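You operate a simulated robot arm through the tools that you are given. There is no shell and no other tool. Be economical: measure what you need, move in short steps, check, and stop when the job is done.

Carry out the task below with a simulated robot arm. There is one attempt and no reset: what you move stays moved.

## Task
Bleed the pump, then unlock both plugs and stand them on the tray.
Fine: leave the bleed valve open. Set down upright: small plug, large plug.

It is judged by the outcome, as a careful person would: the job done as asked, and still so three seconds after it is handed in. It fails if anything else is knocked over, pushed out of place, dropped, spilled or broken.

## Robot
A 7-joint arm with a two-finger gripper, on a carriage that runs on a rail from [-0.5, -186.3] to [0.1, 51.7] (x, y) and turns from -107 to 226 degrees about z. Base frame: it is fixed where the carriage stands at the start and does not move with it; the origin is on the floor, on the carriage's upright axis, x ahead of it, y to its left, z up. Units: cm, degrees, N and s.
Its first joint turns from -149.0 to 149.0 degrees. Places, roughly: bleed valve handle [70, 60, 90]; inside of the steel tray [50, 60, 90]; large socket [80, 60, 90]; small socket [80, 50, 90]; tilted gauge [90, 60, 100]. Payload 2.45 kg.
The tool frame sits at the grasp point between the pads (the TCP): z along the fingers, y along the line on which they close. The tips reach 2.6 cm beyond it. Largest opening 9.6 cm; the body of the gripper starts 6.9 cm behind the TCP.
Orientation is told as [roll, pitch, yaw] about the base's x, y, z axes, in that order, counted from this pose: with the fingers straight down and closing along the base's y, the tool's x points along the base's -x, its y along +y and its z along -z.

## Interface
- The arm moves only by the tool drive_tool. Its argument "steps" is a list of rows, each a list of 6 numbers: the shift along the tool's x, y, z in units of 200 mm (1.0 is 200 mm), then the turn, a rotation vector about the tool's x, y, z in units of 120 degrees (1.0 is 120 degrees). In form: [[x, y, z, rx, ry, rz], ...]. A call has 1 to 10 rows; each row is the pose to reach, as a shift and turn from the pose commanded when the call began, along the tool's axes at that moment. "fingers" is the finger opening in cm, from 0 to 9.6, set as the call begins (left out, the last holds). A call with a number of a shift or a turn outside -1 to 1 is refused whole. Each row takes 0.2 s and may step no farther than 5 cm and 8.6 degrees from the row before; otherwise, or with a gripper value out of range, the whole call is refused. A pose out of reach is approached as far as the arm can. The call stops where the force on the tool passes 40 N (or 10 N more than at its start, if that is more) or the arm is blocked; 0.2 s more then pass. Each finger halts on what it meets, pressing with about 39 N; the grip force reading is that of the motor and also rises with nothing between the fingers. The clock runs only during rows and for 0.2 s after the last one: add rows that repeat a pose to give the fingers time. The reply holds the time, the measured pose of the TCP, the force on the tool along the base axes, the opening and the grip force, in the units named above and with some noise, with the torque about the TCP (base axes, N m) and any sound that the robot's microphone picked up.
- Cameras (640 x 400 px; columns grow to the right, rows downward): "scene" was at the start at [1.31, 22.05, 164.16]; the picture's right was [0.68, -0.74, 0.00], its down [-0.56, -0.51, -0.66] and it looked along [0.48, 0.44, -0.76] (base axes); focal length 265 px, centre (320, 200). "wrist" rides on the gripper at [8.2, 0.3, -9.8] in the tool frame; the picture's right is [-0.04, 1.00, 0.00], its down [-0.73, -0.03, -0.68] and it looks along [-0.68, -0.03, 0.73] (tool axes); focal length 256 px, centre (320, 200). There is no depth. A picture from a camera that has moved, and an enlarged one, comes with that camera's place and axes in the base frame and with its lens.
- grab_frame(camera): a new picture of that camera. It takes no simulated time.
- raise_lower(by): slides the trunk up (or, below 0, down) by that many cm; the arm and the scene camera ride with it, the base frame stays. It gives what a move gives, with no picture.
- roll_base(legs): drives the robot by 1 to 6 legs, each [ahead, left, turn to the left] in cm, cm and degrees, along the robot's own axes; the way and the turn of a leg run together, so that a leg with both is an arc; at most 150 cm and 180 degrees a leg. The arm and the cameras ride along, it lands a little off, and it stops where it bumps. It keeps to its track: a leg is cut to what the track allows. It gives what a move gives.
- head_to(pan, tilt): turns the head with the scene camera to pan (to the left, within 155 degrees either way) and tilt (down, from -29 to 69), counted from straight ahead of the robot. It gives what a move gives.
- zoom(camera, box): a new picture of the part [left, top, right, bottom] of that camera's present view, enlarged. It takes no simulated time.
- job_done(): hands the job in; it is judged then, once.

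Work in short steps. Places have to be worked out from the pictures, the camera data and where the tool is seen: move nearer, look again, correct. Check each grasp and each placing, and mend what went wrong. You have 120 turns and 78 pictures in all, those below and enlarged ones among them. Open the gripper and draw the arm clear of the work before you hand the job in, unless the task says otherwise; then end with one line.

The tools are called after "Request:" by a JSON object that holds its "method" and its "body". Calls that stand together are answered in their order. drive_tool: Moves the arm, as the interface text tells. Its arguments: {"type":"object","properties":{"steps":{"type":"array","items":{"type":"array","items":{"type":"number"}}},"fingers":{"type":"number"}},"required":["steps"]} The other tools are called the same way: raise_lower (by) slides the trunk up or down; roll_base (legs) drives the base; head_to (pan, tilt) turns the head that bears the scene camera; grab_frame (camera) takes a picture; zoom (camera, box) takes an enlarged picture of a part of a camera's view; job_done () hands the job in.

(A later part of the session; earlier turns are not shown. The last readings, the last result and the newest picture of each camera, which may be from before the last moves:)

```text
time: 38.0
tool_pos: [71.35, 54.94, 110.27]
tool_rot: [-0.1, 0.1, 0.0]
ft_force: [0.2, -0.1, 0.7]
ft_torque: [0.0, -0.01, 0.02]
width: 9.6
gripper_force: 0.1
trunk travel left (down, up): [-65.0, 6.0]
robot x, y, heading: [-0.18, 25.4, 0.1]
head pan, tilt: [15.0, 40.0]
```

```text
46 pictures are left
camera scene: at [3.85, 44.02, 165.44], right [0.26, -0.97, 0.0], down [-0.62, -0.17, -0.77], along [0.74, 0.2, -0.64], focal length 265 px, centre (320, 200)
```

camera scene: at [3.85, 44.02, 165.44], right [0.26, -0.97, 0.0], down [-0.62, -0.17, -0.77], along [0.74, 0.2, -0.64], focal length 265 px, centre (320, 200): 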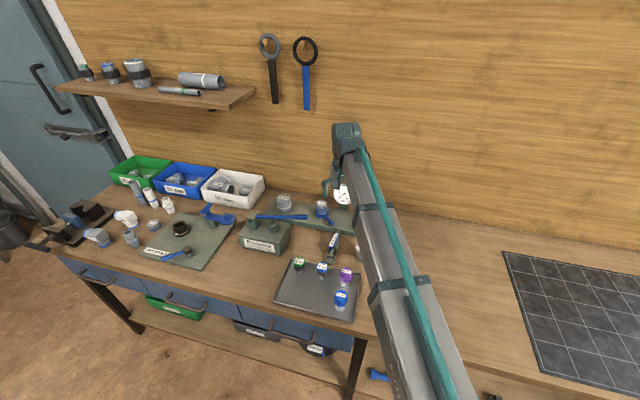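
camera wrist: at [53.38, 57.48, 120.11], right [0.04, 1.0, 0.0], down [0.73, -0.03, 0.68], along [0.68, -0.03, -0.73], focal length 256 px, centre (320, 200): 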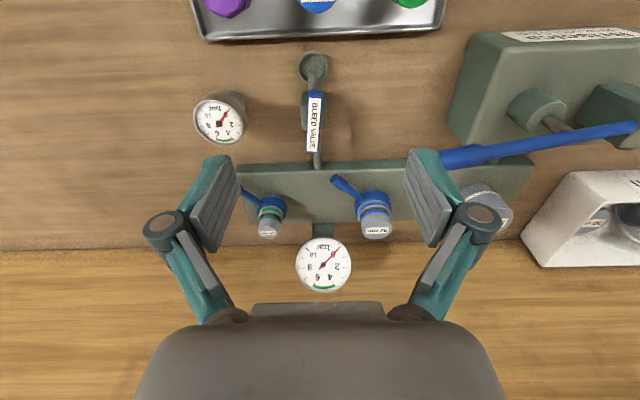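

Both lever tips are near z≈92: small at about (76.4,44.3), large at about (76.4,59). I'll start with the small plug. I'll turn to yaw 42 so the fingers straddle its lever, and hover above the tip.

Request:
{"method": "drive_tool", "body": {"steps": [[-0.055, -0.1, 0.07, 0, 0, -0.07], [-0.11, -0.2, 0.14, 0, 0, -0.14], [-0.165, -0.3, 0.21, 0, 0, -0.21], [-0.22, -0.4, 0.28, 0, 0, -0.28], [-0.275, -0.505, 0.35, 0, 0, -0.35]], "fingers": 4}}

Request:
{"method": "grab_frame", "body": {"camera": "wrist"}}

```text
time: 39.1
tool_pos: [77.16, 44.83, 103.21]
tool_rot: [-0.1, 0.0, 42.0]
ft_force: [0.0, -0.8, 0.0]
ft_torque: [0.0, -0.03, -0.02]
width: 4.0
gripper_force: 0.0
trunk travel left (down, up): [-65.0, 6.0]
robot x, y, heading: [0.02, 24.82, -0.1]
head pan, tilt: [15.0, 40.0]
```

```text
45 pictures are left
camera wrist: at [70.77, 39.77, 112.99], right [-0.64, 0.77, 0.0], down [0.56, 0.47, 0.68], along [0.52, 0.43, -0.73], focal length 256 px, centre (320, 200)
```

wrist: 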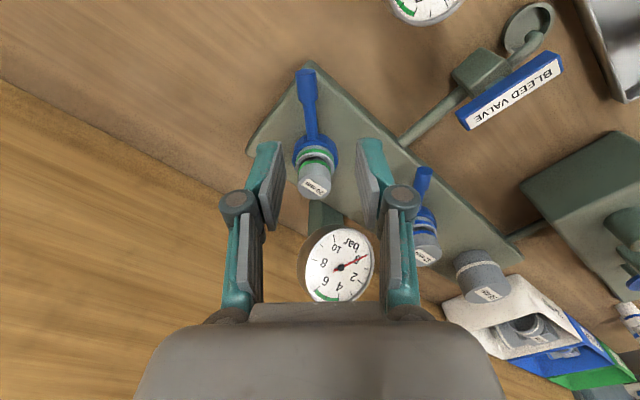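

The small lever points to about −135° with its knob centre near (77,43.7). I'll shift over it and lower so the fingers cage the knob.

Request:
{"method": "drive_tool", "body": {"steps": [[0.037, -0.041, 0.15, 0, 0, -0.025], [0.037, -0.041, 0.3, 0, 0, -0.025], [0.037, -0.041, 0.45, 0, 0, -0.025]]}}

Request:
{"method": "grab_frame", "body": {"camera": "wrist"}}

```text
time: 40.0
tool_pos: [77.03, 43.67, 94.25]
tool_rot: [-0.1, 0.0, 45.0]
ft_force: [0.4, -0.7, 0.5]
ft_torque: [-0.01, 0.0, 0.03]
width: 4.02
gripper_force: 0.0
trunk travel left (down, up): [-65.0, 6.0]
robot x, y, heading: [0.14, 25.13, 0.2]
head pan, tilt: [15.0, 40.0]
```

```text
44 pictures are left
camera wrist: at [71.04, 38.18, 104.09], right [-0.68, 0.73, 0.0], down [0.54, 0.5, 0.68], along [0.5, 0.46, -0.73], focal length 256 px, centre (320, 200)
```

wrist: 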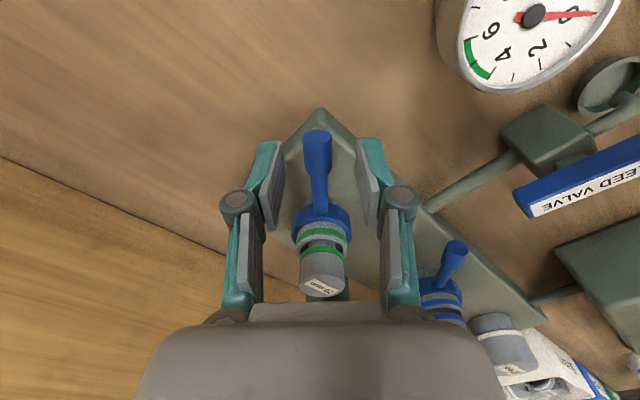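

The knob is centred between the tips. I'll lower 1.3 cm and narrow the fingers to cage it.

Request:
{"method": "drive_tool", "body": {"steps": [[0, 0, 0.065, 0, 0, 0]]}}

Request:
{"method": "drive_tool", "body": {"steps": [[0, 0, 0, 0, 0, 0], [0, 0, 0, 0, 0, 0]], "fingers": 1.9}}

```text
time: 40.4
tool_pos: [77.19, 43.74, 92.97]
tool_rot: [0.0, 0.0, 44.9]
ft_force: [-1.0, -0.4, -0.4]
ft_torque: [0.01, 0.03, 0.01]
width: 3.97
gripper_force: 0.1
trunk travel left (down, up): [-65.0, 6.0]
robot x, y, heading: [0.07, 25.11, -0.0]
head pan, tilt: [15.0, 40.0]
```

```text
time: 41.0
tool_pos: [77.24, 43.81, 93.04]
tool_rot: [-0.1, 0.0, 45.0]
ft_force: [-0.3, -0.6, 0.5]
ft_torque: [-0.02, -0.01, 0.02]
width: 1.92
gripper_force: 0.3
trunk travel left (down, up): [-65.0, 6.0]
robot x, y, heading: [0.07, 25.07, 0.1]
head pan, tilt: [15.0, 40.0]
```

Caged without contact. I'll try swinging the lever counter-clockwise about 17° around the hub (81.9,48.4).

Request:
{"method": "drive_tool", "body": {"steps": [[-0.001, -0.024, 0, 0, 0, -0.035], [-0.0035, -0.048, 0, 0, 0, -0.07], [-0.008, -0.072, 0, 0, 0, -0.105], [-0.014, -0.095, 0, 0, 0, -0.14]]}}

Request:
{"method": "grab_frame", "body": {"camera": "wrist"}}

```text
time: 42.0
tool_pos: [78.34, 43.38, 93.05]
tool_rot: [0.3, 0.0, 62.1]
ft_force: [-23.7, 26.3, -14.2]
ft_torque: [0.53, 0.22, -0.61]
width: 3.95
gripper_force: 15.9
trunk travel left (down, up): [-65.0, 6.0]
robot x, y, heading: [0.3, 25.28, 0.2]
head pan, tilt: [15.0, 40.0]
```

```text
43 pictures are left
camera wrist: at [74.15, 36.33, 102.8], right [-0.86, 0.5, 0.01], down [0.37, 0.63, 0.68], along [0.34, 0.59, -0.73], focal length 256 px, centre (320, 200)
```

wrist: 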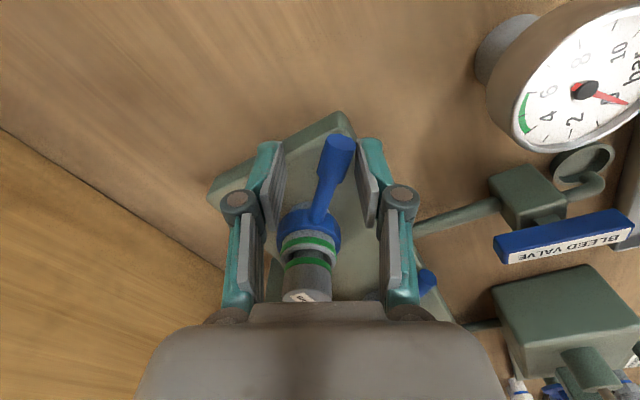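

The lever doesn't give counter-clockwise, so I'll swing back and try clockwise.

Request:
{"method": "drive_tool", "body": {"steps": [[-0.0035, 0.048, 0, 0, 0, 0.07], [-0.014, 0.095, 0, 0, 0, 0.14], [-0.021, 0.118, 0, 0, 0, 0.175], [-0.031, 0.14, 0, 0, 0, 0.21], [-0.042, 0.161, 0, 0, 0, 0.245], [-0.055, 0.182, 0, 0, 0, 0.28]], "fingers": 2}}

Request:
{"method": "grab_frame", "body": {"camera": "wrist"}}

```text
time: 43.4
tool_pos: [75.92, 45.58, 93.11]
tool_rot: [-0.1, 0.1, 28.1]
ft_force: [0.2, -1.6, 0.1]
ft_torque: [-0.05, -0.01, 0.03]
width: 2.13
gripper_force: 0.9
trunk travel left (down, up): [-65.0, 6.0]
robot x, y, heading: [0.05, 25.28, 0.4]
head pan, tilt: [15.0, 40.0]
```

```text
42 pictures are left
camera wrist: at [68.5, 42.1, 102.87], right [-0.44, 0.9, 0.0], down [0.66, 0.32, 0.68], along [0.61, 0.29, -0.73], focal length 256 px, centre (320, 200)
```

wrist: 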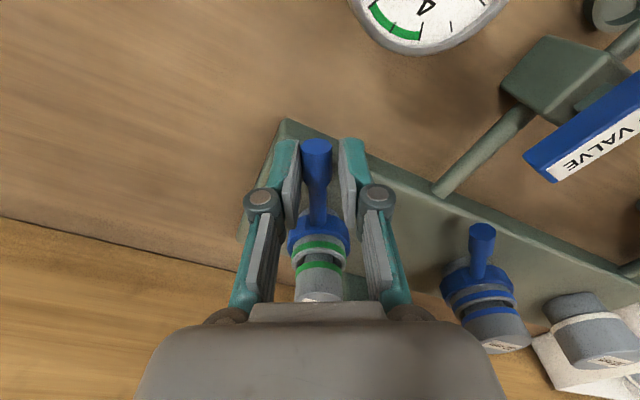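

The lever swings clockwise easily. I'll continue another 42°, stopping on any force.

Request:
{"method": "drive_tool", "body": {"steps": [[-0.0035, 0.048, 0, 0, 0, 0.07], [-0.014, 0.095, 0, 0, 0, 0.14], [-0.031, 0.14, 0, 0, 0, 0.21], [-0.055, 0.182, 0, 0, 0, 0.28], [-0.084, 0.22, 0, 0, 0, 0.35]]}}

Request:
{"method": "grab_frame", "body": {"camera": "wrist"}}

```text
time: 44.5
tool_pos: [75.54, 50.26, 93.13]
tool_rot: [0.1, -0.1, -13.9]
ft_force: [0.9, -0.8, 0.2]
ft_torque: [-0.01, 0.0, 0.02]
width: 2.02
gripper_force: 0.5
trunk travel left (down, up): [-65.0, 6.0]
robot x, y, heading: [0.14, 25.07, -0.0]
head pan, tilt: [15.0, 40.0]
```

```text
41 pictures are left
camera wrist: at [67.67, 52.57, 102.87], right [0.28, 0.96, 0.0], down [0.7, -0.2, 0.68], along [0.65, -0.19, -0.73], focal length 256 px, centre (320, 200)
```

wrist: 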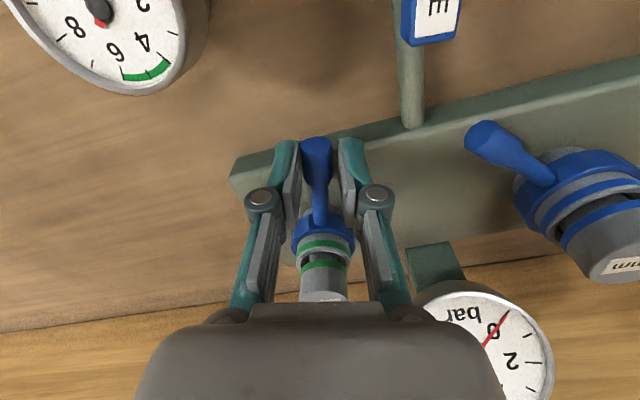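

The lever is about 59° round and still free. I'll continue clockwise, watching for a stop.

Request:
{"method": "drive_tool", "body": {"steps": [[-0.001, 0.024, 0, 0, 0, 0.035], [-0.0035, 0.048, 0, 0, 0, 0.07], [-0.008, 0.072, 0, 0, 0, 0.105], [-0.014, 0.095, 0, 0, 0, 0.14], [-0.021, 0.118, 0, 0, 0, 0.175], [-0.031, 0.14, 0, 0, 0, 0.21], [-0.042, 0.161, 0, 0, 0, 0.245], [-0.055, 0.182, 0, 0, 0, 0.28]]}}

Request:
{"method": "grab_frame", "body": {"camera": "wrist"}}

```text
time: 46.4
tool_pos: [77.22, 53.34, 93.02]
tool_rot: [0.0, -0.1, -47.5]
ft_force: [-0.1, -1.3, 0.3]
ft_torque: [-0.03, 0.02, 0.0]
width: 2.06
gripper_force: 0.4
trunk travel left (down, up): [-65.0, 6.0]
robot x, y, heading: [0.25, 24.7, 0.3]
head pan, tilt: [15.0, 40.0]
```

```text
40 pictures are left
camera wrist: at [71.9, 59.63, 102.81], right [0.76, 0.65, 0.0], down [0.47, -0.56, 0.68], along [0.44, -0.52, -0.73], focal length 256 px, centre (320, 200)
```

wrist: 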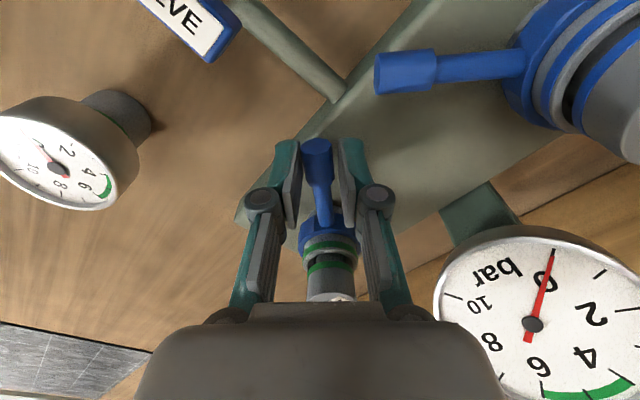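

The lever has gone about 92° clockwise with no resistance, and my camera is nearing the pump lever, so I'll stop here. I'll rise, re-orient to yaw 0 over the small plug, open and look.

Request:
{"method": "drive_tool", "body": {"steps": [[0, 0, -0.2, 0, 0, 0], [0, 0, -0.4, 0, 0, 0], [0, 0, -0.6, 0, 0, 0]], "fingers": 2.4}}

Request:
{"method": "drive_tool", "body": {"steps": [[-0.06, 0.003, 0, 0, 0, -0.066], [-0.12, 0.006, 0, 0, 0, -0.132], [-0.18, 0.01, 0, 0, 0, -0.198], [-0.24, 0.014, 0, 0, 0, -0.264], [-0.3, 0.018, 0, 0, 0, -0.33], [-0.354, 0.021, 0, 0, 0, -0.396]], "fingers": 6}}

Request:
{"method": "grab_frame", "body": {"camera": "wrist"}}

```text
time: 47.1
tool_pos: [77.26, 53.35, 105.18]
tool_rot: [0.0, -0.1, -47.4]
ft_force: [0.2, 0.1, -0.5]
ft_torque: [0.0, -0.01, 0.0]
width: 2.42
gripper_force: 0.1
trunk travel left (down, up): [-65.0, 6.0]
robot x, y, heading: [0.02, 25.04, -0.1]
head pan, tilt: [15.0, 40.0]
```

```text
time: 48.5
tool_pos: [82.34, 48.38, 105.04]
tool_rot: [0.1, 0.0, 0.3]
ft_force: [0.0, 0.1, -0.2]
ft_torque: [0.02, 0.01, 0.03]
width: 6.02
gripper_force: 0.0
trunk travel left (down, up): [-65.0, 6.0]
robot x, y, heading: [0.33, 24.86, -0.1]
head pan, tilt: [15.0, 40.0]
```

```text
39 pictures are left
camera wrist: at [74.13, 48.7, 114.86], right [0.04, 1.0, 0.0], down [0.73, -0.03, 0.68], along [0.68, -0.02, -0.73], focal length 256 px, centre (320, 200)
```

wrist: 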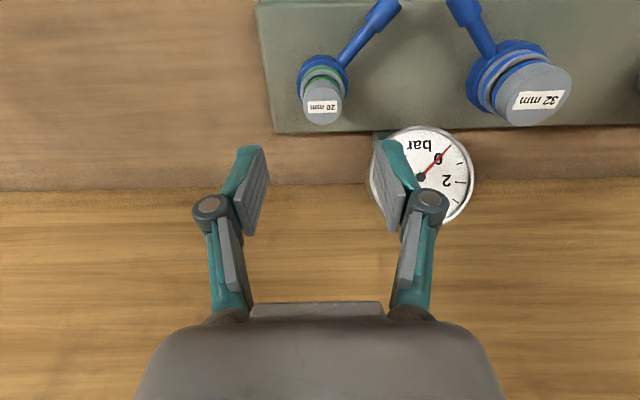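

The plug top is at (82.2,48.7), and the gauge dial edge is about 2 cm clear of the finger path. I'll lower to TCP z 95.4 so the tips stay above the lever, then close on the plug.

Request:
{"method": "drive_tool", "body": {"steps": [[0, 0.014, 0.2, 0, 0, 0], [0, 0.014, 0.38, 0, 0, 0], [0, 0.014, 0.48, 0, 0, 0]], "fingers": 5}}

Request:
{"method": "drive_tool", "body": {"steps": [[0, 0, 0, 0, 0, 0], [0, 0, 0, 0, 0, 0], [0, 0, 0, 0, 0, 0]], "fingers": 1.5}}

Request:
{"method": "grab_frame", "body": {"camera": "wrist"}}

```text
time: 49.4
tool_pos: [82.37, 48.74, 95.35]
tool_rot: [0.0, -0.1, 0.2]
ft_force: [-0.8, 0.0, 0.4]
ft_torque: [0.01, 0.0, 0.05]
width: 5.03
gripper_force: 0.0
trunk travel left (down, up): [-65.0, 6.0]
robot x, y, heading: [0.33, 25.07, 0.2]
head pan, tilt: [15.0, 40.0]
```

```text
time: 50.1
tool_pos: [82.38, 48.48, 95.53]
tool_rot: [-0.1, 0.0, 0.0]
ft_force: [-0.9, -9.3, 3.0]
ft_torque: [-0.84, -0.36, -0.47]
width: 4.11
gripper_force: 45.0
trunk travel left (down, up): [-65.0, 6.0]
robot x, y, heading: [-0.2, 25.22, 0.0]
head pan, tilt: [15.0, 40.0]
```

```text
38 pictures are left
camera wrist: at [74.17, 48.94, 105.27], right [0.04, 1.0, 0.0], down [0.73, -0.03, 0.68], along [0.68, -0.03, -0.73], focal length 256 px, centre (320, 200)
```

wrist: 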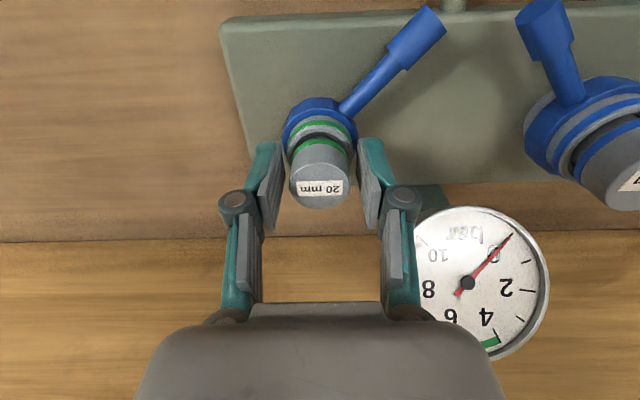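

The 4.1 cm width means the tips closed on the collar, not the plug, which is about 3.1 cm across. I'll open, rise 1.1 cm and close again.

Request:
{"method": "drive_tool", "body": {"steps": [[0, 0.005, 0, 0, 0, 0], [0, 0.005, -0.05, 0, 0, 0]], "fingers": 5.2}}

Request:
{"method": "drive_tool", "body": {"steps": [[0, 0, 0, 0, 0, 0], [0, 0, 0, 0, 0, 0], [0, 0, 0, 0, 0, 0]], "fingers": 1.5}}

Request:
{"method": "grab_frame", "body": {"camera": "wrist"}}

```text
time: 50.8
tool_pos: [82.28, 48.82, 96.56]
tool_rot: [0.0, 0.0, 0.2]
ft_force: [0.4, -0.3, 0.0]
ft_torque: [0.0, 0.01, -0.04]
width: 5.21
gripper_force: 0.1
trunk travel left (down, up): [-65.0, 6.0]
robot x, y, heading: [0.11, 25.09, -0.2]
head pan, tilt: [15.0, 40.0]
```

```text
time: 51.5
tool_pos: [82.24, 48.72, 96.51]
tool_rot: [-0.1, -0.1, 0.1]
ft_force: [-0.3, -2.6, 0.4]
ft_torque: [-0.07, -0.02, -0.01]
width: 2.84
gripper_force: 39.3
trunk travel left (down, up): [-65.0, 6.0]
robot x, y, heading: [0.07, 25.3, 0.1]
head pan, tilt: [15.0, 40.0]
```

```text
37 pictures are left
camera wrist: at [74.06, 49.19, 106.34], right [0.04, 1.0, 0.0], down [0.73, -0.03, 0.68], along [0.68, -0.03, -0.73], focal length 256 px, centre (320, 200)
```

wrist: 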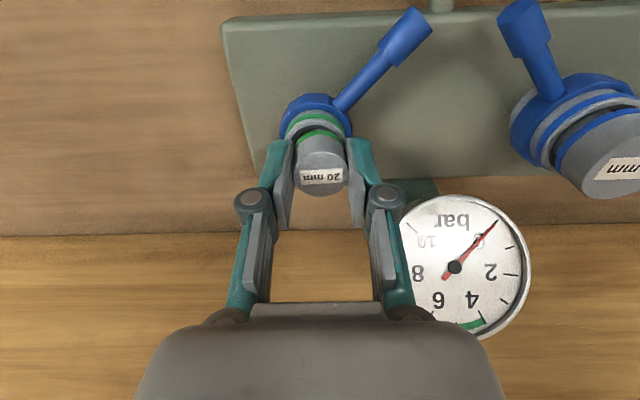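

Now gripping the plug itself at 2.84 cm. I'll pull up gently and check whether it comes free.

Request:
{"method": "drive_tool", "body": {"steps": [[0, 0, -0.015, 0, 0, 0], [0, 0, -0.04, 0, 0, 0], [0, 0, -0.08, 0, 0, 0], [0, 0, -0.14, 0, 0, 0]]}}

Request:
{"method": "grab_frame", "body": {"camera": "wrist"}}

```text
time: 52.5
tool_pos: [82.24, 48.86, 99.17]
tool_rot: [0.0, -0.1, 0.2]
ft_force: [-0.3, -0.5, -0.3]
ft_torque: [-0.01, -0.01, 0.03]
width: 1.48
gripper_force: 0.0
trunk travel left (down, up): [-65.0, 6.0]
robot x, y, heading: [0.23, 24.78, 0.2]
head pan, tilt: [15.0, 40.0]
```

```text
36 pictures are left
camera wrist: at [74.1, 49.2, 109.04], right [0.04, 1.0, 0.0], down [0.73, -0.03, 0.68], along [0.68, -0.03, -0.73], focal length 256 px, centre (320, 200)
```

wrist: 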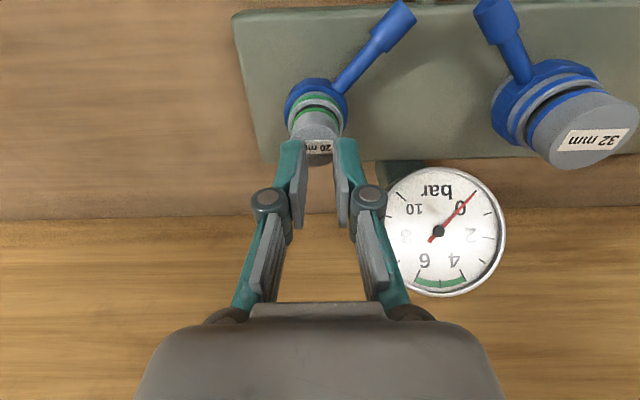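

The fingers slipped off, so the plug is still held. The lever may need to go all the way to its stop. I'll close the fingers and push the lever further clockwise from its −x side at yaw 0, which keeps the gripper body away from the dial.

Request:
{"method": "drive_tool", "body": {"steps": [[0, 0, -0.1, 0, 0, 0], [0.17, 0.06, -0.1, 0, 0, 0], [0.342, 0.127, -0.1, 0, 0, 0], [0.342, 0.127, 0.1, 0, 0, 0], [0.342, 0.127, 0.305, 0, 0, 0]], "fingers": 0}}

Request:
{"method": "grab_frame", "body": {"camera": "wrist"}}

```text
time: 53.8
tool_pos: [75.64, 51.57, 93.23]
tool_rot: [-0.1, 0.0, 0.1]
ft_force: [0.3, -0.2, -0.5]
ft_torque: [-0.01, 0.02, -0.01]
width: 0.0
gripper_force: 28.7
trunk travel left (down, up): [-65.0, 6.0]
robot x, y, heading: [0.25, 25.09, -0.1]
head pan, tilt: [15.0, 40.0]
```

```text
35 pictures are left
camera wrist: at [67.46, 51.91, 102.97], right [0.04, 1.0, 0.0], down [0.73, -0.03, 0.68], along [0.68, -0.03, -0.73], focal length 256 px, centre (320, 200)
```

wrist: 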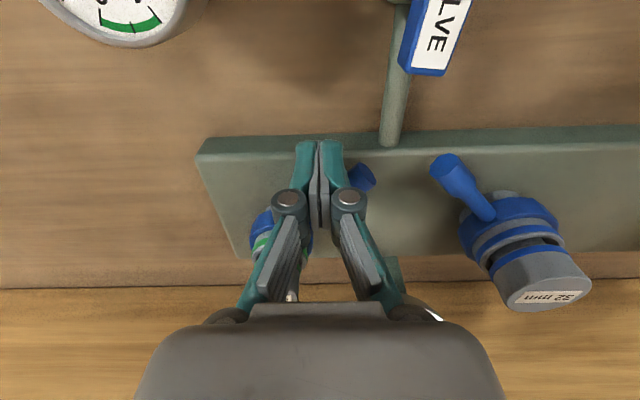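

The closed fingers sit beside the knob. I'll push it along its arc.

Request:
{"method": "drive_tool", "body": {"steps": [[-0.045, 0.045, 0, 0, 0, 0], [-0.09, 0.085, 0, 0, 0, 0], [-0.14, 0.12, 0, 0, 0, 0], [-0.19, 0.145, 0, 0, 0, 0]]}}

Request:
{"method": "grab_frame", "body": {"camera": "wrist"}}

```text
time: 54.2
tool_pos: [75.68, 51.59, 93.16]
tool_rot: [-0.7, 0.7, -0.1]
ft_force: [-11.0, -9.9, 5.1]
ft_torque: [-0.12, 0.14, -0.01]
width: 0.0
gripper_force: 28.6
trunk travel left (down, up): [-65.0, 6.0]
robot x, y, heading: [-0.14, 24.59, 0.0]
head pan, tilt: [15.0, 40.0]
stopped in row 2: the force on the tool passed its limit at 48 N (the readings are from after the stop); the commanded pose is now the measured one
```

```text
34 pictures are left
camera wrist: at [67.68, 52.17, 103.07], right [0.04, 1.0, -0.02], down [0.74, -0.02, 0.67], along [0.67, -0.04, -0.74], focal length 256 px, centre (320, 200)
```

wrist: 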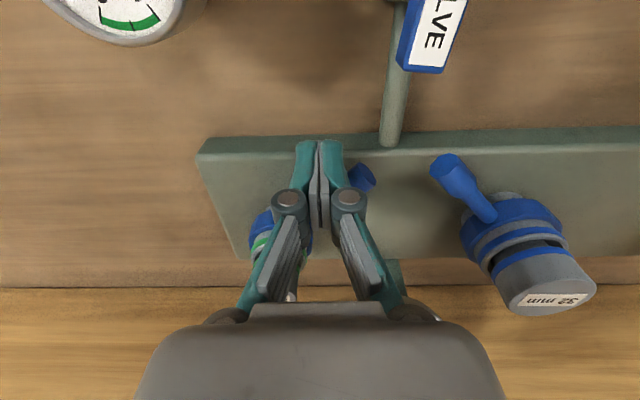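

The lever is against a firm stop, so it is fully swung, about 90° clockwise. The plug just needs a better grip. I'll re-level and go back over it, a little lower this time (TCP 96.0).

Request:
{"method": "drive_tool", "body": {"steps": [[0.02, -0.02, -0.1, -0.006, -0.006, 0], [0.02, -0.02, -0.3, -0.006, -0.006, 0], [-0.1, -0.06, -0.4, -0.006, -0.006, 0], [-0.22, -0.1, -0.4, -0.006, -0.006, 0], [-0.33, -0.142, -0.4, -0.006, -0.006, 0]], "fingers": 5.2}}

Request:
{"method": "zoom", "body": {"camera": "wrist", "box": [240, 60, 400, 200]}}

```text
time: 55.4
tool_pos: [82.5, 49.08, 100.87]
tool_rot: [0.1, 0.0, 0.0]
ft_force: [-0.8, -0.4, 0.4]
ft_torque: [-0.02, 0.03, 0.0]
width: 5.19
gripper_force: 0.0
trunk travel left (down, up): [-65.0, 6.0]
robot x, y, heading: [0.07, 24.96, -0.1]
head pan, tilt: [15.0, 40.0]
```

```text
2.86 times, centred on (320, 130) of wrist
camera zoom: at [74.37, 49.54, 110.77], right [0.04, 1.0, 0.0], down [0.73, -0.03, 0.68], along [0.68, -0.03, -0.73], focal length 731 px, centre (320, 400)
```

zoom: 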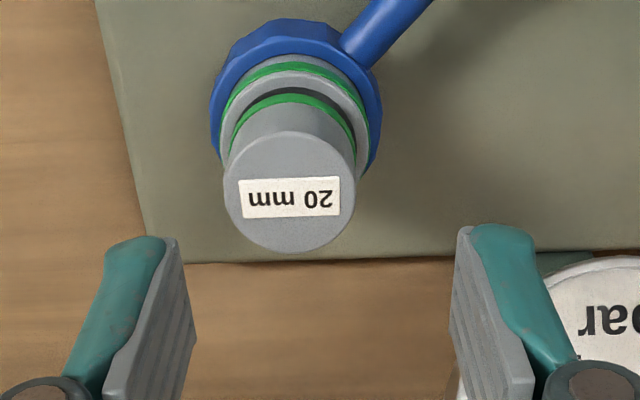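

Clear view: the plug top is about 96.0 at (82.1,48.5), and the socket ring top is at about 93. I'll lower to TCP 96.0, close, and pull slowly in small steps.

Request:
{"method": "drive_tool", "body": {"steps": [[0.015, -0.023, 0.1, 0, 0, 0], [0.015, -0.023, 0.24, 0, 0, 0]]}}

Request:
{"method": "drive_tool", "body": {"steps": [[0, 0, 0, 0, 0, 0], [0, 0, 0, 0, 0, 0], [0, 0, 0, 0, 0, 0], [0, 0, 0, 0, 0, 0]], "fingers": 1.0}}

Request:
{"method": "drive_tool", "body": {"steps": [[0, 0, -0.01, 0, 0, 0], [0, 0, -0.02, 0, 0, 0], [0, 0, -0.025, 0, 0, 0]]}}

```text
time: 56.0
tool_pos: [82.06, 48.82, 96.13]
tool_rot: [0.0, -0.1, 0.0]
ft_force: [0.6, -0.3, 0.5]
ft_torque: [0.01, 0.03, -0.01]
width: 5.18
gripper_force: 0.0
trunk travel left (down, up): [-65.0, 6.0]
robot x, y, heading: [0.06, 24.95, 0.1]
head pan, tilt: [15.0, 40.0]
```

```text
time: 57.0
tool_pos: [82.21, 48.86, 96.11]
tool_rot: [0.0, 0.0, 0.0]
ft_force: [1.3, -2.3, -0.1]
ft_torque: [-0.1, -0.06, -0.03]
width: 2.82
gripper_force: 39.0
trunk travel left (down, up): [-65.0, 6.0]
robot x, y, heading: [0.14, 24.98, -0.3]
head pan, tilt: [15.0, 40.0]
```

```text
time: 57.8
tool_pos: [82.24, 48.59, 96.62]
tool_rot: [0.0, 0.1, 0.0]
ft_force: [-3.4, -1.5, -1.3]
ft_torque: [-0.07, 0.14, 0.04]
width: 2.79
gripper_force: 38.9
trunk travel left (down, up): [-65.0, 6.0]
robot x, y, heading: [0.41, 25.03, 0.1]
head pan, tilt: [15.0, 40.0]
```

The force stays low while rising. I'll continue slowly and look.

Request:
{"method": "drive_tool", "body": {"steps": [[0, 0, -0.015, 0, 0, 0], [0, 0, -0.03, 0, 0, 0], [0, 0, -0.045, 0, 0, 0]]}}

Request:
{"method": "zoom", "body": {"camera": "wrist", "box": [240, 60, 400, 200]}}

```text
time: 58.6
tool_pos: [82.4, 48.47, 97.6]
tool_rot: [0.0, 0.1, -0.2]
ft_force: [-3.8, -2.7, -3.1]
ft_torque: [-0.09, 0.19, -0.04]
width: 2.82
gripper_force: 38.9
trunk travel left (down, up): [-65.0, 6.0]
robot x, y, heading: [0.03, 25.1, -0.3]
head pan, tilt: [15.0, 40.0]
```

```text
2.86 times, centred on (320, 130) of wrist
camera zoom: at [74.15, 49.01, 107.42], right [0.04, 1.0, 0.0], down [0.73, -0.03, 0.68], along [0.68, -0.03, -0.73], focal length 731 px, centre (320, 400)
```

zoom: 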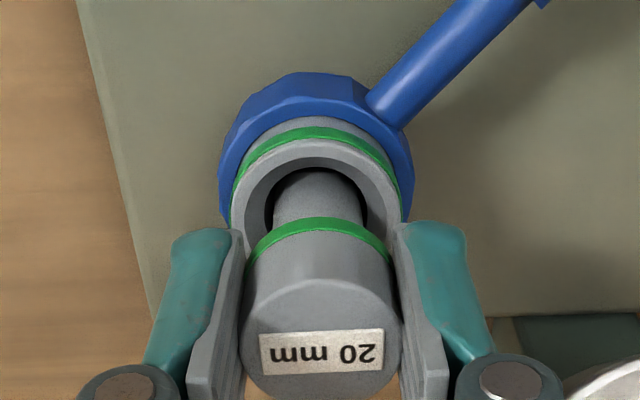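

The plug is sliding out of the socket. I'll keep lifting straight up until the stem is clear.

Request:
{"method": "drive_tool", "body": {"steps": [[0, 0, -0.05, 0, 0, 0], [0, 0, -0.12, 0, 0, 0], [0, 0, -0.2, 0, 0, 0], [0, 0, -0.35, 0, 0, 0], [0, 0, -0.5, 0, 0, 0], [0, 0, -0.65, 0, 0, 0]]}}

Request:
{"method": "grab_frame", "body": {"camera": "wrist"}}

```text
time: 60.0
tool_pos: [82.34, 48.4, 110.62]
tool_rot: [0.0, 0.0, -0.1]
ft_force: [-0.4, 0.7, -0.4]
ft_torque: [0.0, -0.04, -0.01]
width: 2.82
gripper_force: 39.2
trunk travel left (down, up): [-65.0, 6.0]
robot x, y, heading: [-0.05, 25.18, -0.2]
head pan, tilt: [15.0, 40.0]
```

```text
31 pictures are left
camera wrist: at [74.18, 48.85, 120.35], right [0.04, 1.0, 0.0], down [0.73, -0.03, 0.68], along [0.68, -0.03, -0.73], focal length 256 px, centre (320, 200)
```

wrist: 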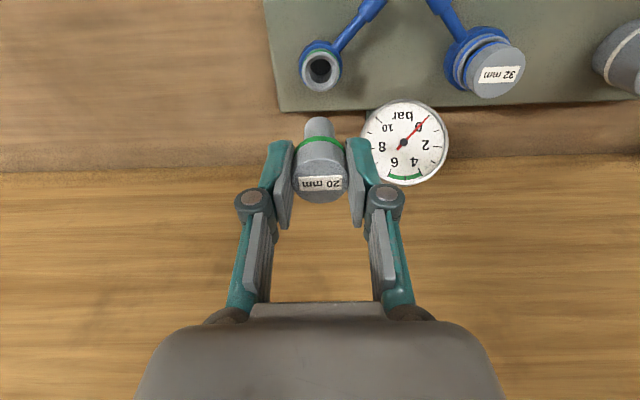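

The small plug is out and held, with its stem end about 5.6 cm below the TCP. The free tray space is around x≈47, y≈56–68. I'll carry it there at height.

Request:
{"method": "drive_tool", "body": {"steps": [[0.2, 0.05, 0, 0, 0, 0], [0.4, 0.1, 0, 0, 0, 0], [0.6, 0.15, 0, 0, 0, 0], [0.8, 0.2, 0, 0, 0, 0], [0.98, 0.25, 0, 0, 0, 0]]}}

Request:
{"method": "drive_tool", "body": {"steps": [[0.2, 0.07, 0, 0, 0, 0], [0.4, 0.14, 0, 0, 0, 0], [0.6, 0.21, 0, 0, 0, 0], [0.77, 0.25, 0, 0, 0, 0], [0.77, 0.25, 0.05, 0, 0, 0]]}}

Request:
{"method": "grab_frame", "body": {"camera": "wrist"}}

Request:
{"method": "zoom", "body": {"camera": "scene", "box": [220, 180, 420, 340]}}

```text
time: 61.2
tool_pos: [62.55, 53.75, 110.59]
tool_rot: [0.0, 0.0, 0.0]
ft_force: [-0.2, -0.1, -0.5]
ft_torque: [0.01, -0.01, 0.01]
width: 2.83
gripper_force: 39.2
trunk travel left (down, up): [-65.0, 6.0]
robot x, y, heading: [0.15, 24.93, -0.3]
head pan, tilt: [15.0, 40.0]
```

```text
time: 62.4
tool_pos: [47.31, 58.78, 109.47]
tool_rot: [0.0, 0.0, -0.1]
ft_force: [-0.2, -0.3, -0.6]
ft_torque: [0.01, 0.01, 0.02]
width: 2.81
gripper_force: 39.5
trunk travel left (down, up): [-65.0, 6.0]
robot x, y, heading: [0.12, 25.19, 0.1]
head pan, tilt: [15.0, 40.0]
```

```text
30 pictures are left
camera wrist: at [39.22, 59.16, 119.29], right [0.04, 1.0, 0.0], down [0.73, -0.03, 0.68], along [0.68, -0.03, -0.73], focal length 256 px, centre (320, 200)
```

wrist: 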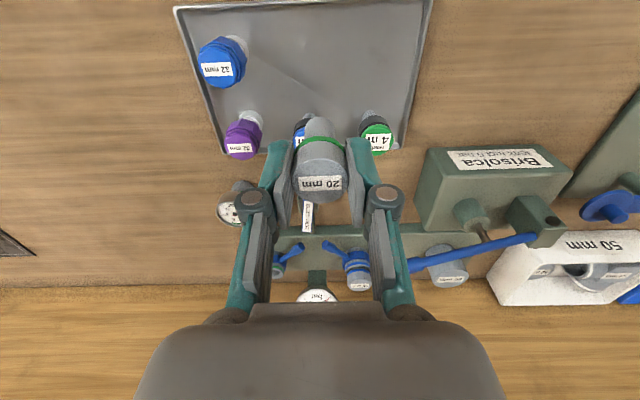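

```text
2.50 times, centred on (320, 260) of scene
camera zoom: at [3.89, 43.98, 165.44], right [0.26, -0.97, 0.0], down [-0.62, -0.17, -0.77], along [0.74, 0.2, -0.64], focal length 663 px, centre (320, 50)
```

zoom: 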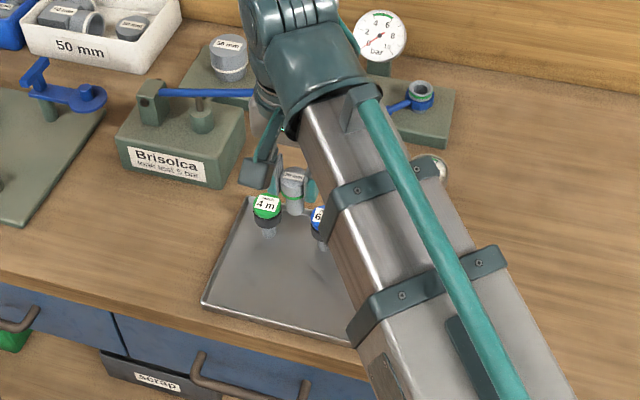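

The plug is over the free part of the tray, well clear of the "6 m" and blue pieces. I'll lower to about 2 cm above expected contact.

Request:
{"method": "drive_tool", "body": {"steps": [[0.01, 0, 0.2, 0, 0, 0], [0.02, 0, 0.4, 0, 0, 0], [0.025, 0, 0.58, 0, 0, 0], [0.025, 0, 0.7, 0, 0, 0], [0.025, 0, 0.75, 0, 0, 0]]}}

Request:
{"method": "drive_tool", "body": {"steps": [[0, 0, 0.02, 0, 0, 0], [0, 0, 0.04, 0, 0, 0]]}}

Request:
{"method": "grab_frame", "body": {"camera": "wrist"}}

```text
time: 63.6
tool_pos: [46.92, 58.8, 94.43]
tool_rot: [0.0, 0.0, -0.1]
ft_force: [0.1, -0.2, -1.1]
ft_torque: [0.02, 0.01, -0.02]
width: 2.82
gripper_force: 39.2
trunk travel left (down, up): [-65.0, 6.0]
robot x, y, heading: [0.22, 25.01, -0.1]
head pan, tilt: [15.0, 40.0]
```

```text
time: 64.2
tool_pos: [46.81, 58.84, 93.86]
tool_rot: [-0.1, 0.1, -0.1]
ft_force: [0.3, -0.4, 0.3]
ft_torque: [-0.01, -0.03, -0.03]
width: 2.81
gripper_force: 39.3
trunk travel left (down, up): [-65.0, 6.0]
robot x, y, heading: [0.26, 24.57, -0.0]
head pan, tilt: [15.0, 40.0]
```

```text
28 pictures are left
camera wrist: at [38.69, 59.21, 103.58], right [0.04, 1.0, 0.0], down [0.73, -0.03, 0.68], along [0.68, -0.03, -0.73], focal length 256 px, centre (320, 200)
```

wrist: 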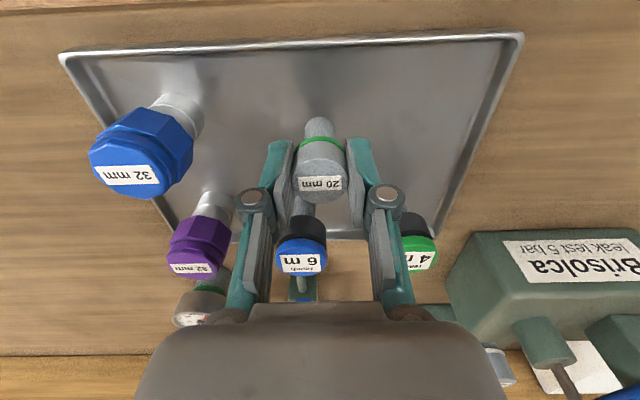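

Not touching yet. I'll continue in small steps, watching the vertical force.

Request:
{"method": "drive_tool", "body": {"steps": [[0, 0, 0.02, 0, 0, 0], [0, 0, 0.04, 0, 0, 0]]}}

Request:
{"method": "drive_tool", "body": {"steps": [[0, 0, 0.015, 0, 0, 0]]}}

Request:
{"method": "drive_tool", "body": {"steps": [[0, 0, 0.015, 0, 0, 0]]}}

Request:
{"method": "drive_tool", "body": {"steps": [[0, 0, 0.015, 0, 0, 0]]}}

```text
time: 64.8
tool_pos: [46.82, 58.74, 92.92]
tool_rot: [0.0, 0.0, -0.1]
ft_force: [-0.6, 0.1, -0.5]
ft_torque: [0.01, -0.02, 0.01]
width: 2.83
gripper_force: 38.9
trunk travel left (down, up): [-65.0, 6.0]
robot x, y, heading: [-0.08, 24.94, -0.0]
head pan, tilt: [15.0, 40.0]
```

```text
time: 65.2
tool_pos: [46.79, 58.71, 92.84]
tool_rot: [0.0, 0.1, -0.1]
ft_force: [-0.1, 0.2, -0.4]
ft_torque: [-0.02, 0.03, -0.01]
width: 2.8
gripper_force: 39.2
trunk travel left (down, up): [-65.0, 6.0]
robot x, y, heading: [0.08, 25.18, -0.1]
head pan, tilt: [15.0, 40.0]
```

```text
time: 65.6
tool_pos: [46.88, 58.73, 92.44]
tool_rot: [-0.1, 0.0, -0.1]
ft_force: [0.0, 0.7, -0.3]
ft_torque: [-0.01, -0.02, 0.02]
width: 2.78
gripper_force: 38.9
trunk travel left (down, up): [-65.0, 6.0]
robot x, y, heading: [-0.05, 25.01, 0.2]
head pan, tilt: [15.0, 40.0]
```

```text
time: 66.0
tool_pos: [46.84, 58.61, 92.28]
tool_rot: [0.1, -0.1, -0.1]
ft_force: [1.2, 1.9, 27.0]
ft_torque: [0.08, -0.07, 0.02]
width: 2.8
gripper_force: 39.1
trunk travel left (down, up): [-65.0, 6.0]
robot x, y, heading: [0.24, 25.07, -0.1]
head pan, tilt: [15.0, 40.0]
```

Contact: 27 N upward at TCP 92.3. I'll ease up slightly to unload, open, wait, then rise straight up.

Request:
{"method": "drive_tool", "body": {"steps": [[0, 0, -0.005, 0, 0, 0], [0, 0, -0.005, 0, 0, 0]]}}

Request:
{"method": "drive_tool", "body": {"steps": [[0, 0, 0, 0, 0, 0], [0, 0, 0, 0, 0, 0], [0, 0, -0.05, 0, 0, 0], [0, 0, -0.15, 0, 0, 0], [0, 0, -0.35, 0, 0, 0], [0, 0, -0.6, 0, 0, 0]], "fingers": 5}}

Request:
{"method": "grab_frame", "body": {"camera": "wrist"}}

```text
time: 66.6
tool_pos: [46.86, 58.75, 92.27]
tool_rot: [0.1, -0.2, 0.0]
ft_force: [1.4, 3.5, 29.6]
ft_torque: [0.15, -0.12, 0.01]
width: 2.84
gripper_force: 38.9
trunk travel left (down, up): [-65.0, 6.0]
robot x, y, heading: [0.02, 25.1, -0.2]
head pan, tilt: [15.0, 40.0]
```

```text
time: 68.0
tool_pos: [46.67, 58.72, 104.2]
tool_rot: [0.0, 0.0, -0.1]
ft_force: [0.3, -0.8, -0.1]
ft_torque: [-0.03, 0.0, 0.03]
width: 5.02
gripper_force: 0.0
trunk travel left (down, up): [-65.0, 6.0]
robot x, y, heading: [-0.18, 24.91, -0.0]
head pan, tilt: [15.0, 40.0]
```

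```text
27 pictures are left
camera wrist: at [38.56, 59.13, 113.94], right [0.04, 1.0, 0.0], down [0.73, -0.03, 0.68], along [0.68, -0.03, -0.73], focal length 256 px, centre (320, 200)
```

wrist: 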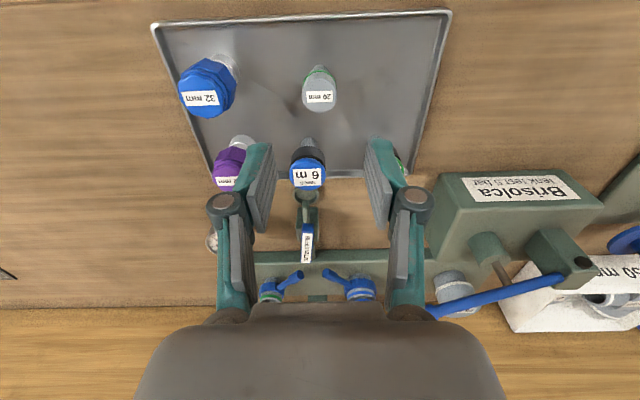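

The small plug stands upright on the tray. For the large plug I have to avoid the pump lever, whose tip triangulates to about (61,63.5,108). I'll travel at y≈53, raised.

Request:
{"method": "drive_tool", "body": {"steps": [[-0.08, -0.14, -0.1, 0, 0, 0], [-0.16, -0.285, -0.2, 0, 0, 0], [-0.36, -0.285, -0.2, 0, 0, 0], [-0.56, -0.285, -0.2, 0, 0, 0], [-0.76, -0.285, -0.2, 0, 0, 0], [-0.95, -0.285, -0.2, 0, 0, 0]], "fingers": 0}}

Request:
{"method": "drive_tool", "body": {"steps": [[-0.2, 0, 0, 0, 0, -0.04], [-0.4, 0, 0, 0, 0, -0.083], [-0.55, 0.1, 0, 0, 0, -0.083], [-0.715, 0.307, 0, 0, 0, -0.083]]}}

Request:
{"method": "grab_frame", "body": {"camera": "wrist"}}

```text
time: 69.4
tool_pos: [65.89, 52.99, 108.05]
tool_rot: [-0.1, 0.0, 0.0]
ft_force: [-0.7, 0.0, 0.0]
ft_torque: [-0.02, 0.02, 0.01]
width: 0.0
gripper_force: 28.6
trunk travel left (down, up): [-65.0, 6.0]
robot x, y, heading: [0.14, 24.71, -0.1]
head pan, tilt: [15.0, 40.0]
```

```text
refused: row 4 steps farther than a row can; nothing moved
```

```text
26 pictures are left
camera wrist: at [57.77, 53.45, 117.86], right [0.04, 1.0, 0.0], down [0.73, -0.03, 0.68], along [0.68, -0.03, -0.73], focal length 256 px, centre (320, 200)
```

wrist: 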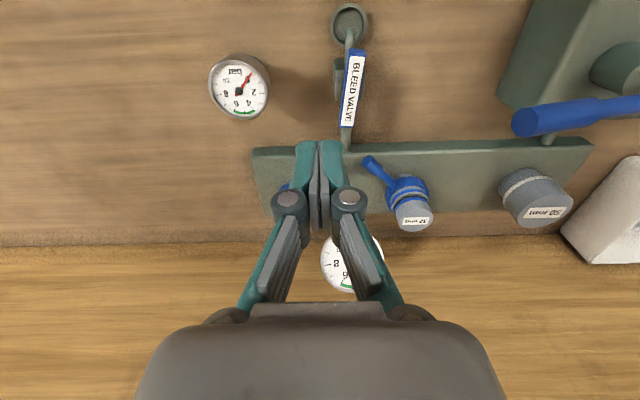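

Continuing to the start point beside the large plug's lever, with the step sizes corrected.

Request:
{"method": "drive_tool", "body": {"steps": [[-0.2, 0, 0, 0, 0, -0.04], [-0.4, 0, 0, 0, 0, -0.083], [-0.55, 0.1, 0, 0, 0, -0.083], [-0.63, 0.2, 0, 0, 0, -0.083], [-0.705, 0.31, 0.05, 0, 0, -0.083]]}}

Request:
{"method": "grab_frame", "body": {"camera": "wrist"}}

```text
time: 70.6
tool_pos: [79.91, 59.09, 107.05]
tool_rot: [0.0, 0.0, 9.9]
ft_force: [1.2, 0.0, -0.1]
ft_torque: [-0.02, 0.01, 0.03]
width: 0.01
gripper_force: 28.5
trunk travel left (down, up): [-65.0, 6.0]
robot x, y, heading: [0.59, 24.93, -0.0]
head pan, tilt: [15.0, 40.0]
```

```text
25 pictures are left
camera wrist: at [71.91, 58.07, 116.87], right [-0.13, 0.99, 0.0], down [0.73, 0.1, 0.68], along [0.67, 0.09, -0.73], focal length 256 px, centre (320, 200)
```

wrist: 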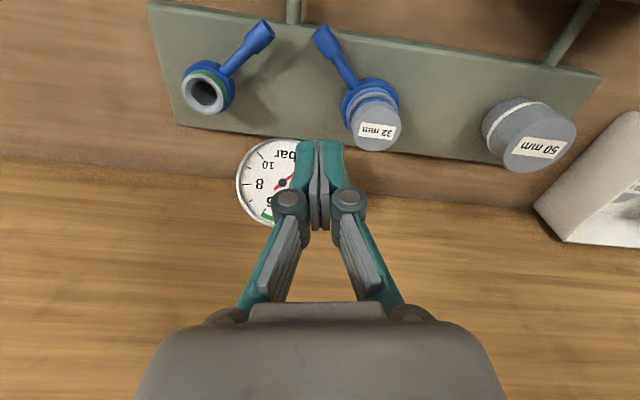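

The geometry is confirmed: hub at about (82,64.6), lever at −136°. I'll descend beside the lever on its trailing side.

Request:
{"method": "drive_tool", "body": {"steps": [[-0.012, -0.018, 0.2, 0, 0, 0], [-0.012, -0.018, 0.4, 0, 0, 0], [-0.012, -0.018, 0.58, 0, 0, 0], [-0.012, -0.018, 0.695, 0, 0, 0]]}}

Request:
{"method": "grab_frame", "body": {"camera": "wrist"}}

```text
time: 71.6
tool_pos: [80.01, 58.91, 93.37]
tool_rot: [0.0, 0.0, 9.9]
ft_force: [-0.5, 0.5, 0.7]
ft_torque: [-0.01, 0.0, -0.02]
width: 0.01
gripper_force: 28.5
trunk travel left (down, up): [-65.0, 6.0]
robot x, y, heading: [-0.13, 24.61, 0.1]
head pan, tilt: [15.0, 40.0]
```

```text
24 pictures are left
camera wrist: at [71.86, 57.98, 103.09], right [-0.13, 0.99, 0.0], down [0.73, 0.1, 0.68], along [0.67, 0.09, -0.73], focal length 256 px, centre (320, 200)
```

wrist: 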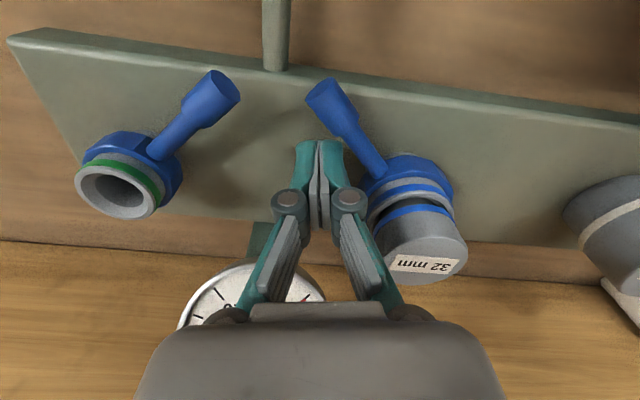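

In position beside the lever. I'll push it clockwise along the first half of the arc.

Request:
{"method": "drive_tool", "body": {"steps": [[0.04, 0.042, 0, 0, 0, -0.015], [0.08, 0.084, 0, 0, 0, -0.03], [0.1, 0.117, 0, 0, 0, -0.045], [0.118, 0.15, 0, 0, 0, -0.06], [0.129, 0.186, 0, 0, 0, -0.075], [0.139, 0.222, 0, 0, 0, -0.09]]}}

Request:
{"method": "grab_frame", "body": {"camera": "wrist"}}

```text
time: 73.0
tool_pos: [76.7, 62.82, 93.31]
tool_rot: [0.1, 0.1, 20.8]
ft_force: [-1.0, -1.3, -1.0]
ft_torque: [-0.05, 0.01, -0.02]
width: 0.03
gripper_force: 28.6
trunk travel left (down, up): [-65.0, 6.0]
robot x, y, heading: [0.19, 25.1, 0.3]
head pan, tilt: [15.0, 40.0]
```

```text
23 pictures are left
camera wrist: at [68.85, 60.29, 103.15], right [-0.32, 0.95, 0.0], down [0.7, 0.23, 0.68], along [0.64, 0.22, -0.74], focal length 256 px, centre (320, 200)
```

wrist: 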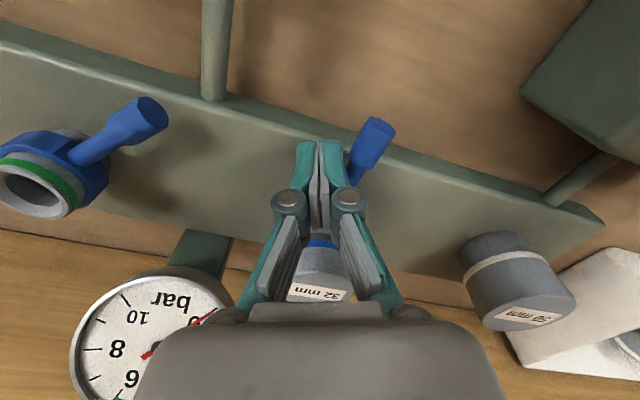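

The lever is moving freely. I'll continue the second half of the arc up to its stop.

Request:
{"method": "drive_tool", "body": {"steps": [[-0.004, 0.038, 0, 0, 0, -0.02], [-0.0085, 0.076, 0, 0, 0, -0.04], [-0.024, 0.11, 0, 0, 0, -0.06], [-0.041, 0.144, 0, 0, 0, -0.08], [-0.065, 0.173, 0, 0, 0, -0.1], [-0.09, 0.202, 0, 0, 0, -0.12]]}}

Request:
{"method": "drive_tool", "body": {"steps": [[-0.02, 0.015, 0, 0, 0, 0], [-0.04, 0.025, 0, 0, 0, 0]]}}

Request:
{"method": "grab_frame", "body": {"camera": "wrist"}}

```text
time: 74.4
tool_pos: [76.9, 67.08, 93.35]
tool_rot: [-0.1, 0.1, 35.0]
ft_force: [-3.4, -6.1, -1.7]
ft_torque: [-0.17, 0.04, 0.02]
width: 0.01
gripper_force: 28.4
trunk travel left (down, up): [-65.0, 6.0]
robot x, y, heading: [0.15, 25.27, -0.1]
head pan, tilt: [15.0, 40.0]
```

```text
time: 75.0
tool_pos: [76.88, 67.1, 93.34]
tool_rot: [-0.3, 0.8, 34.9]
ft_force: [-5.8, -8.9, 4.0]
ft_torque: [-0.11, 0.08, 0.07]
width: 0.01
gripper_force: 28.4
trunk travel left (down, up): [-65.0, 6.0]
robot x, y, heading: [0.07, 24.82, -0.4]
head pan, tilt: [15.0, 40.0]
stopped in row 2: the force on the tool passed its limit at 43 N (the readings are from after the stop); the commanded pose is now the measured one
```

```text
22 pictures are left
camera wrist: at [70.22, 62.91, 103.26], right [-0.54, 0.84, -0.01], down [0.62, 0.4, 0.67], along [0.57, 0.36, -0.74], focal length 256 px, centre (320, 200)
```

wrist: 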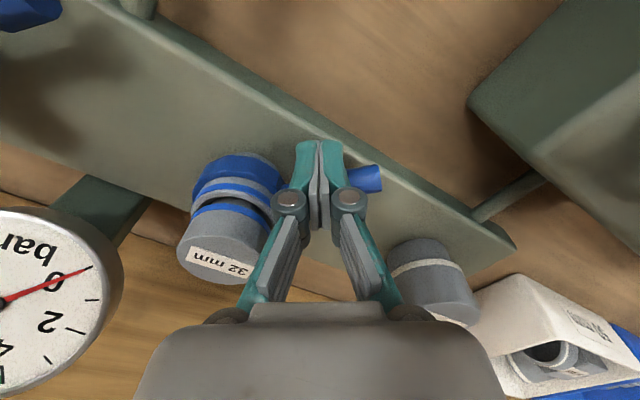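

The lever is at its stop, so the large plug is unlocked. I'll back off, re-level, rise, and move over the plug at yaw about −12 to stay off the gauge dial.

Request:
{"method": "drive_tool", "body": {"steps": [[0.04, 0, 0, -0.0025, -0.0067, 0], [0.04, 0, -0.2, -0.0025, -0.0067, 0], [0.04, 0, -0.4, -0.0025, -0.0067, 0], [0.04, 0, -0.5, -0.0025, -0.0067, 0]]}}

Request:
{"method": "drive_tool", "body": {"steps": [[-0.03, -0.042, 0, 0, 0, 0.065], [-0.06, -0.084, 0, 0, 0, 0.13], [-0.09, -0.126, 0, 0, 0, 0.195], [-0.12, -0.168, 0, 0, 0, 0.26], [-0.15, -0.21, 0, 0, 0, 0.325], [-0.18, -0.252, 0, 0, 0, 0.39]], "fingers": 6.6}}

Request:
{"method": "grab_frame", "body": {"camera": "wrist"}}

```text
time: 76.0
tool_pos: [76.62, 67.0, 103.29]
tool_rot: [0.1, -0.1, 35.0]
ft_force: [0.1, 0.1, 0.8]
ft_torque: [0.03, -0.02, 0.03]
width: 0.01
gripper_force: 28.8
trunk travel left (down, up): [-65.0, 6.0]
robot x, y, heading: [0.09, 24.62, -0.2]
head pan, tilt: [15.0, 40.0]
```

```text
time: 77.5
tool_pos: [82.54, 64.91, 103.31]
tool_rot: [0.1, -0.1, -12.0]
ft_force: [0.3, -0.7, -0.3]
ft_torque: [-0.02, 0.02, -0.01]
width: 6.61
gripper_force: 0.0
trunk travel left (down, up): [-65.0, 6.0]
robot x, y, heading: [0.14, 25.25, -0.3]
head pan, tilt: [15.0, 40.0]
```

```text
21 pictures are left
camera wrist: at [74.59, 66.92, 113.03], right [0.25, 0.97, 0.0], down [0.71, -0.18, 0.68], along [0.66, -0.17, -0.73], focal length 256 px, centre (320, 200)
```

wrist: 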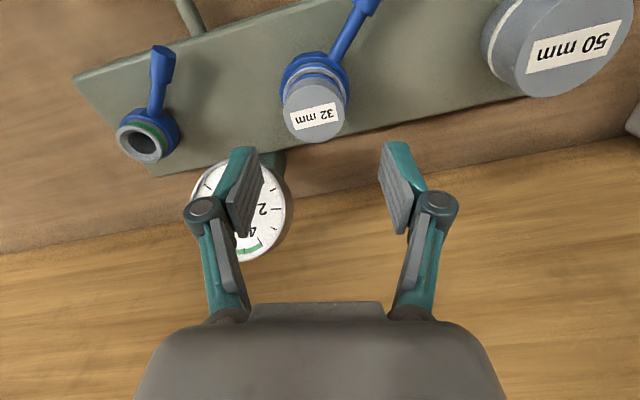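

The plug top is near (81.9,64.7) and about 4.1 cm across. I'll centre and lower to TCP 96.3, then close.

Request:
{"method": "drive_tool", "body": {"steps": [[0.026, -0.016, 0.12, 0, 0, 0], [0.026, -0.016, 0.25, 0, 0, 0], [0.026, -0.016, 0.35, 0, 0, 0]], "fingers": 6.4}}

Request:
{"method": "grab_frame", "body": {"camera": "wrist"}}

```text
time: 78.2
tool_pos: [81.76, 64.61, 96.13]
tool_rot: [0.2, 0.1, -11.9]
ft_force: [-0.1, -0.5, 0.1]
ft_torque: [0.0, -0.01, -0.01]
width: 6.41
gripper_force: 0.0
trunk travel left (down, up): [-65.0, 6.0]
robot x, y, heading: [-0.08, 25.09, -0.2]
head pan, tilt: [15.0, 40.0]
```

```text
20 pictures are left
camera wrist: at [73.74, 66.8, 106.02], right [0.24, 0.97, 0.0], down [0.71, -0.18, 0.68], along [0.66, -0.17, -0.73], focal length 256 px, centre (320, 200)
```

wrist: 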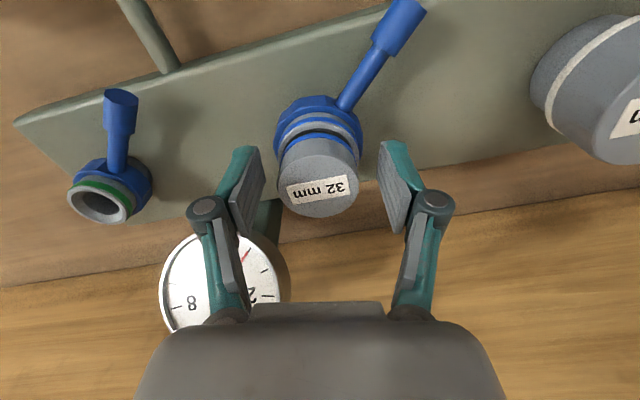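

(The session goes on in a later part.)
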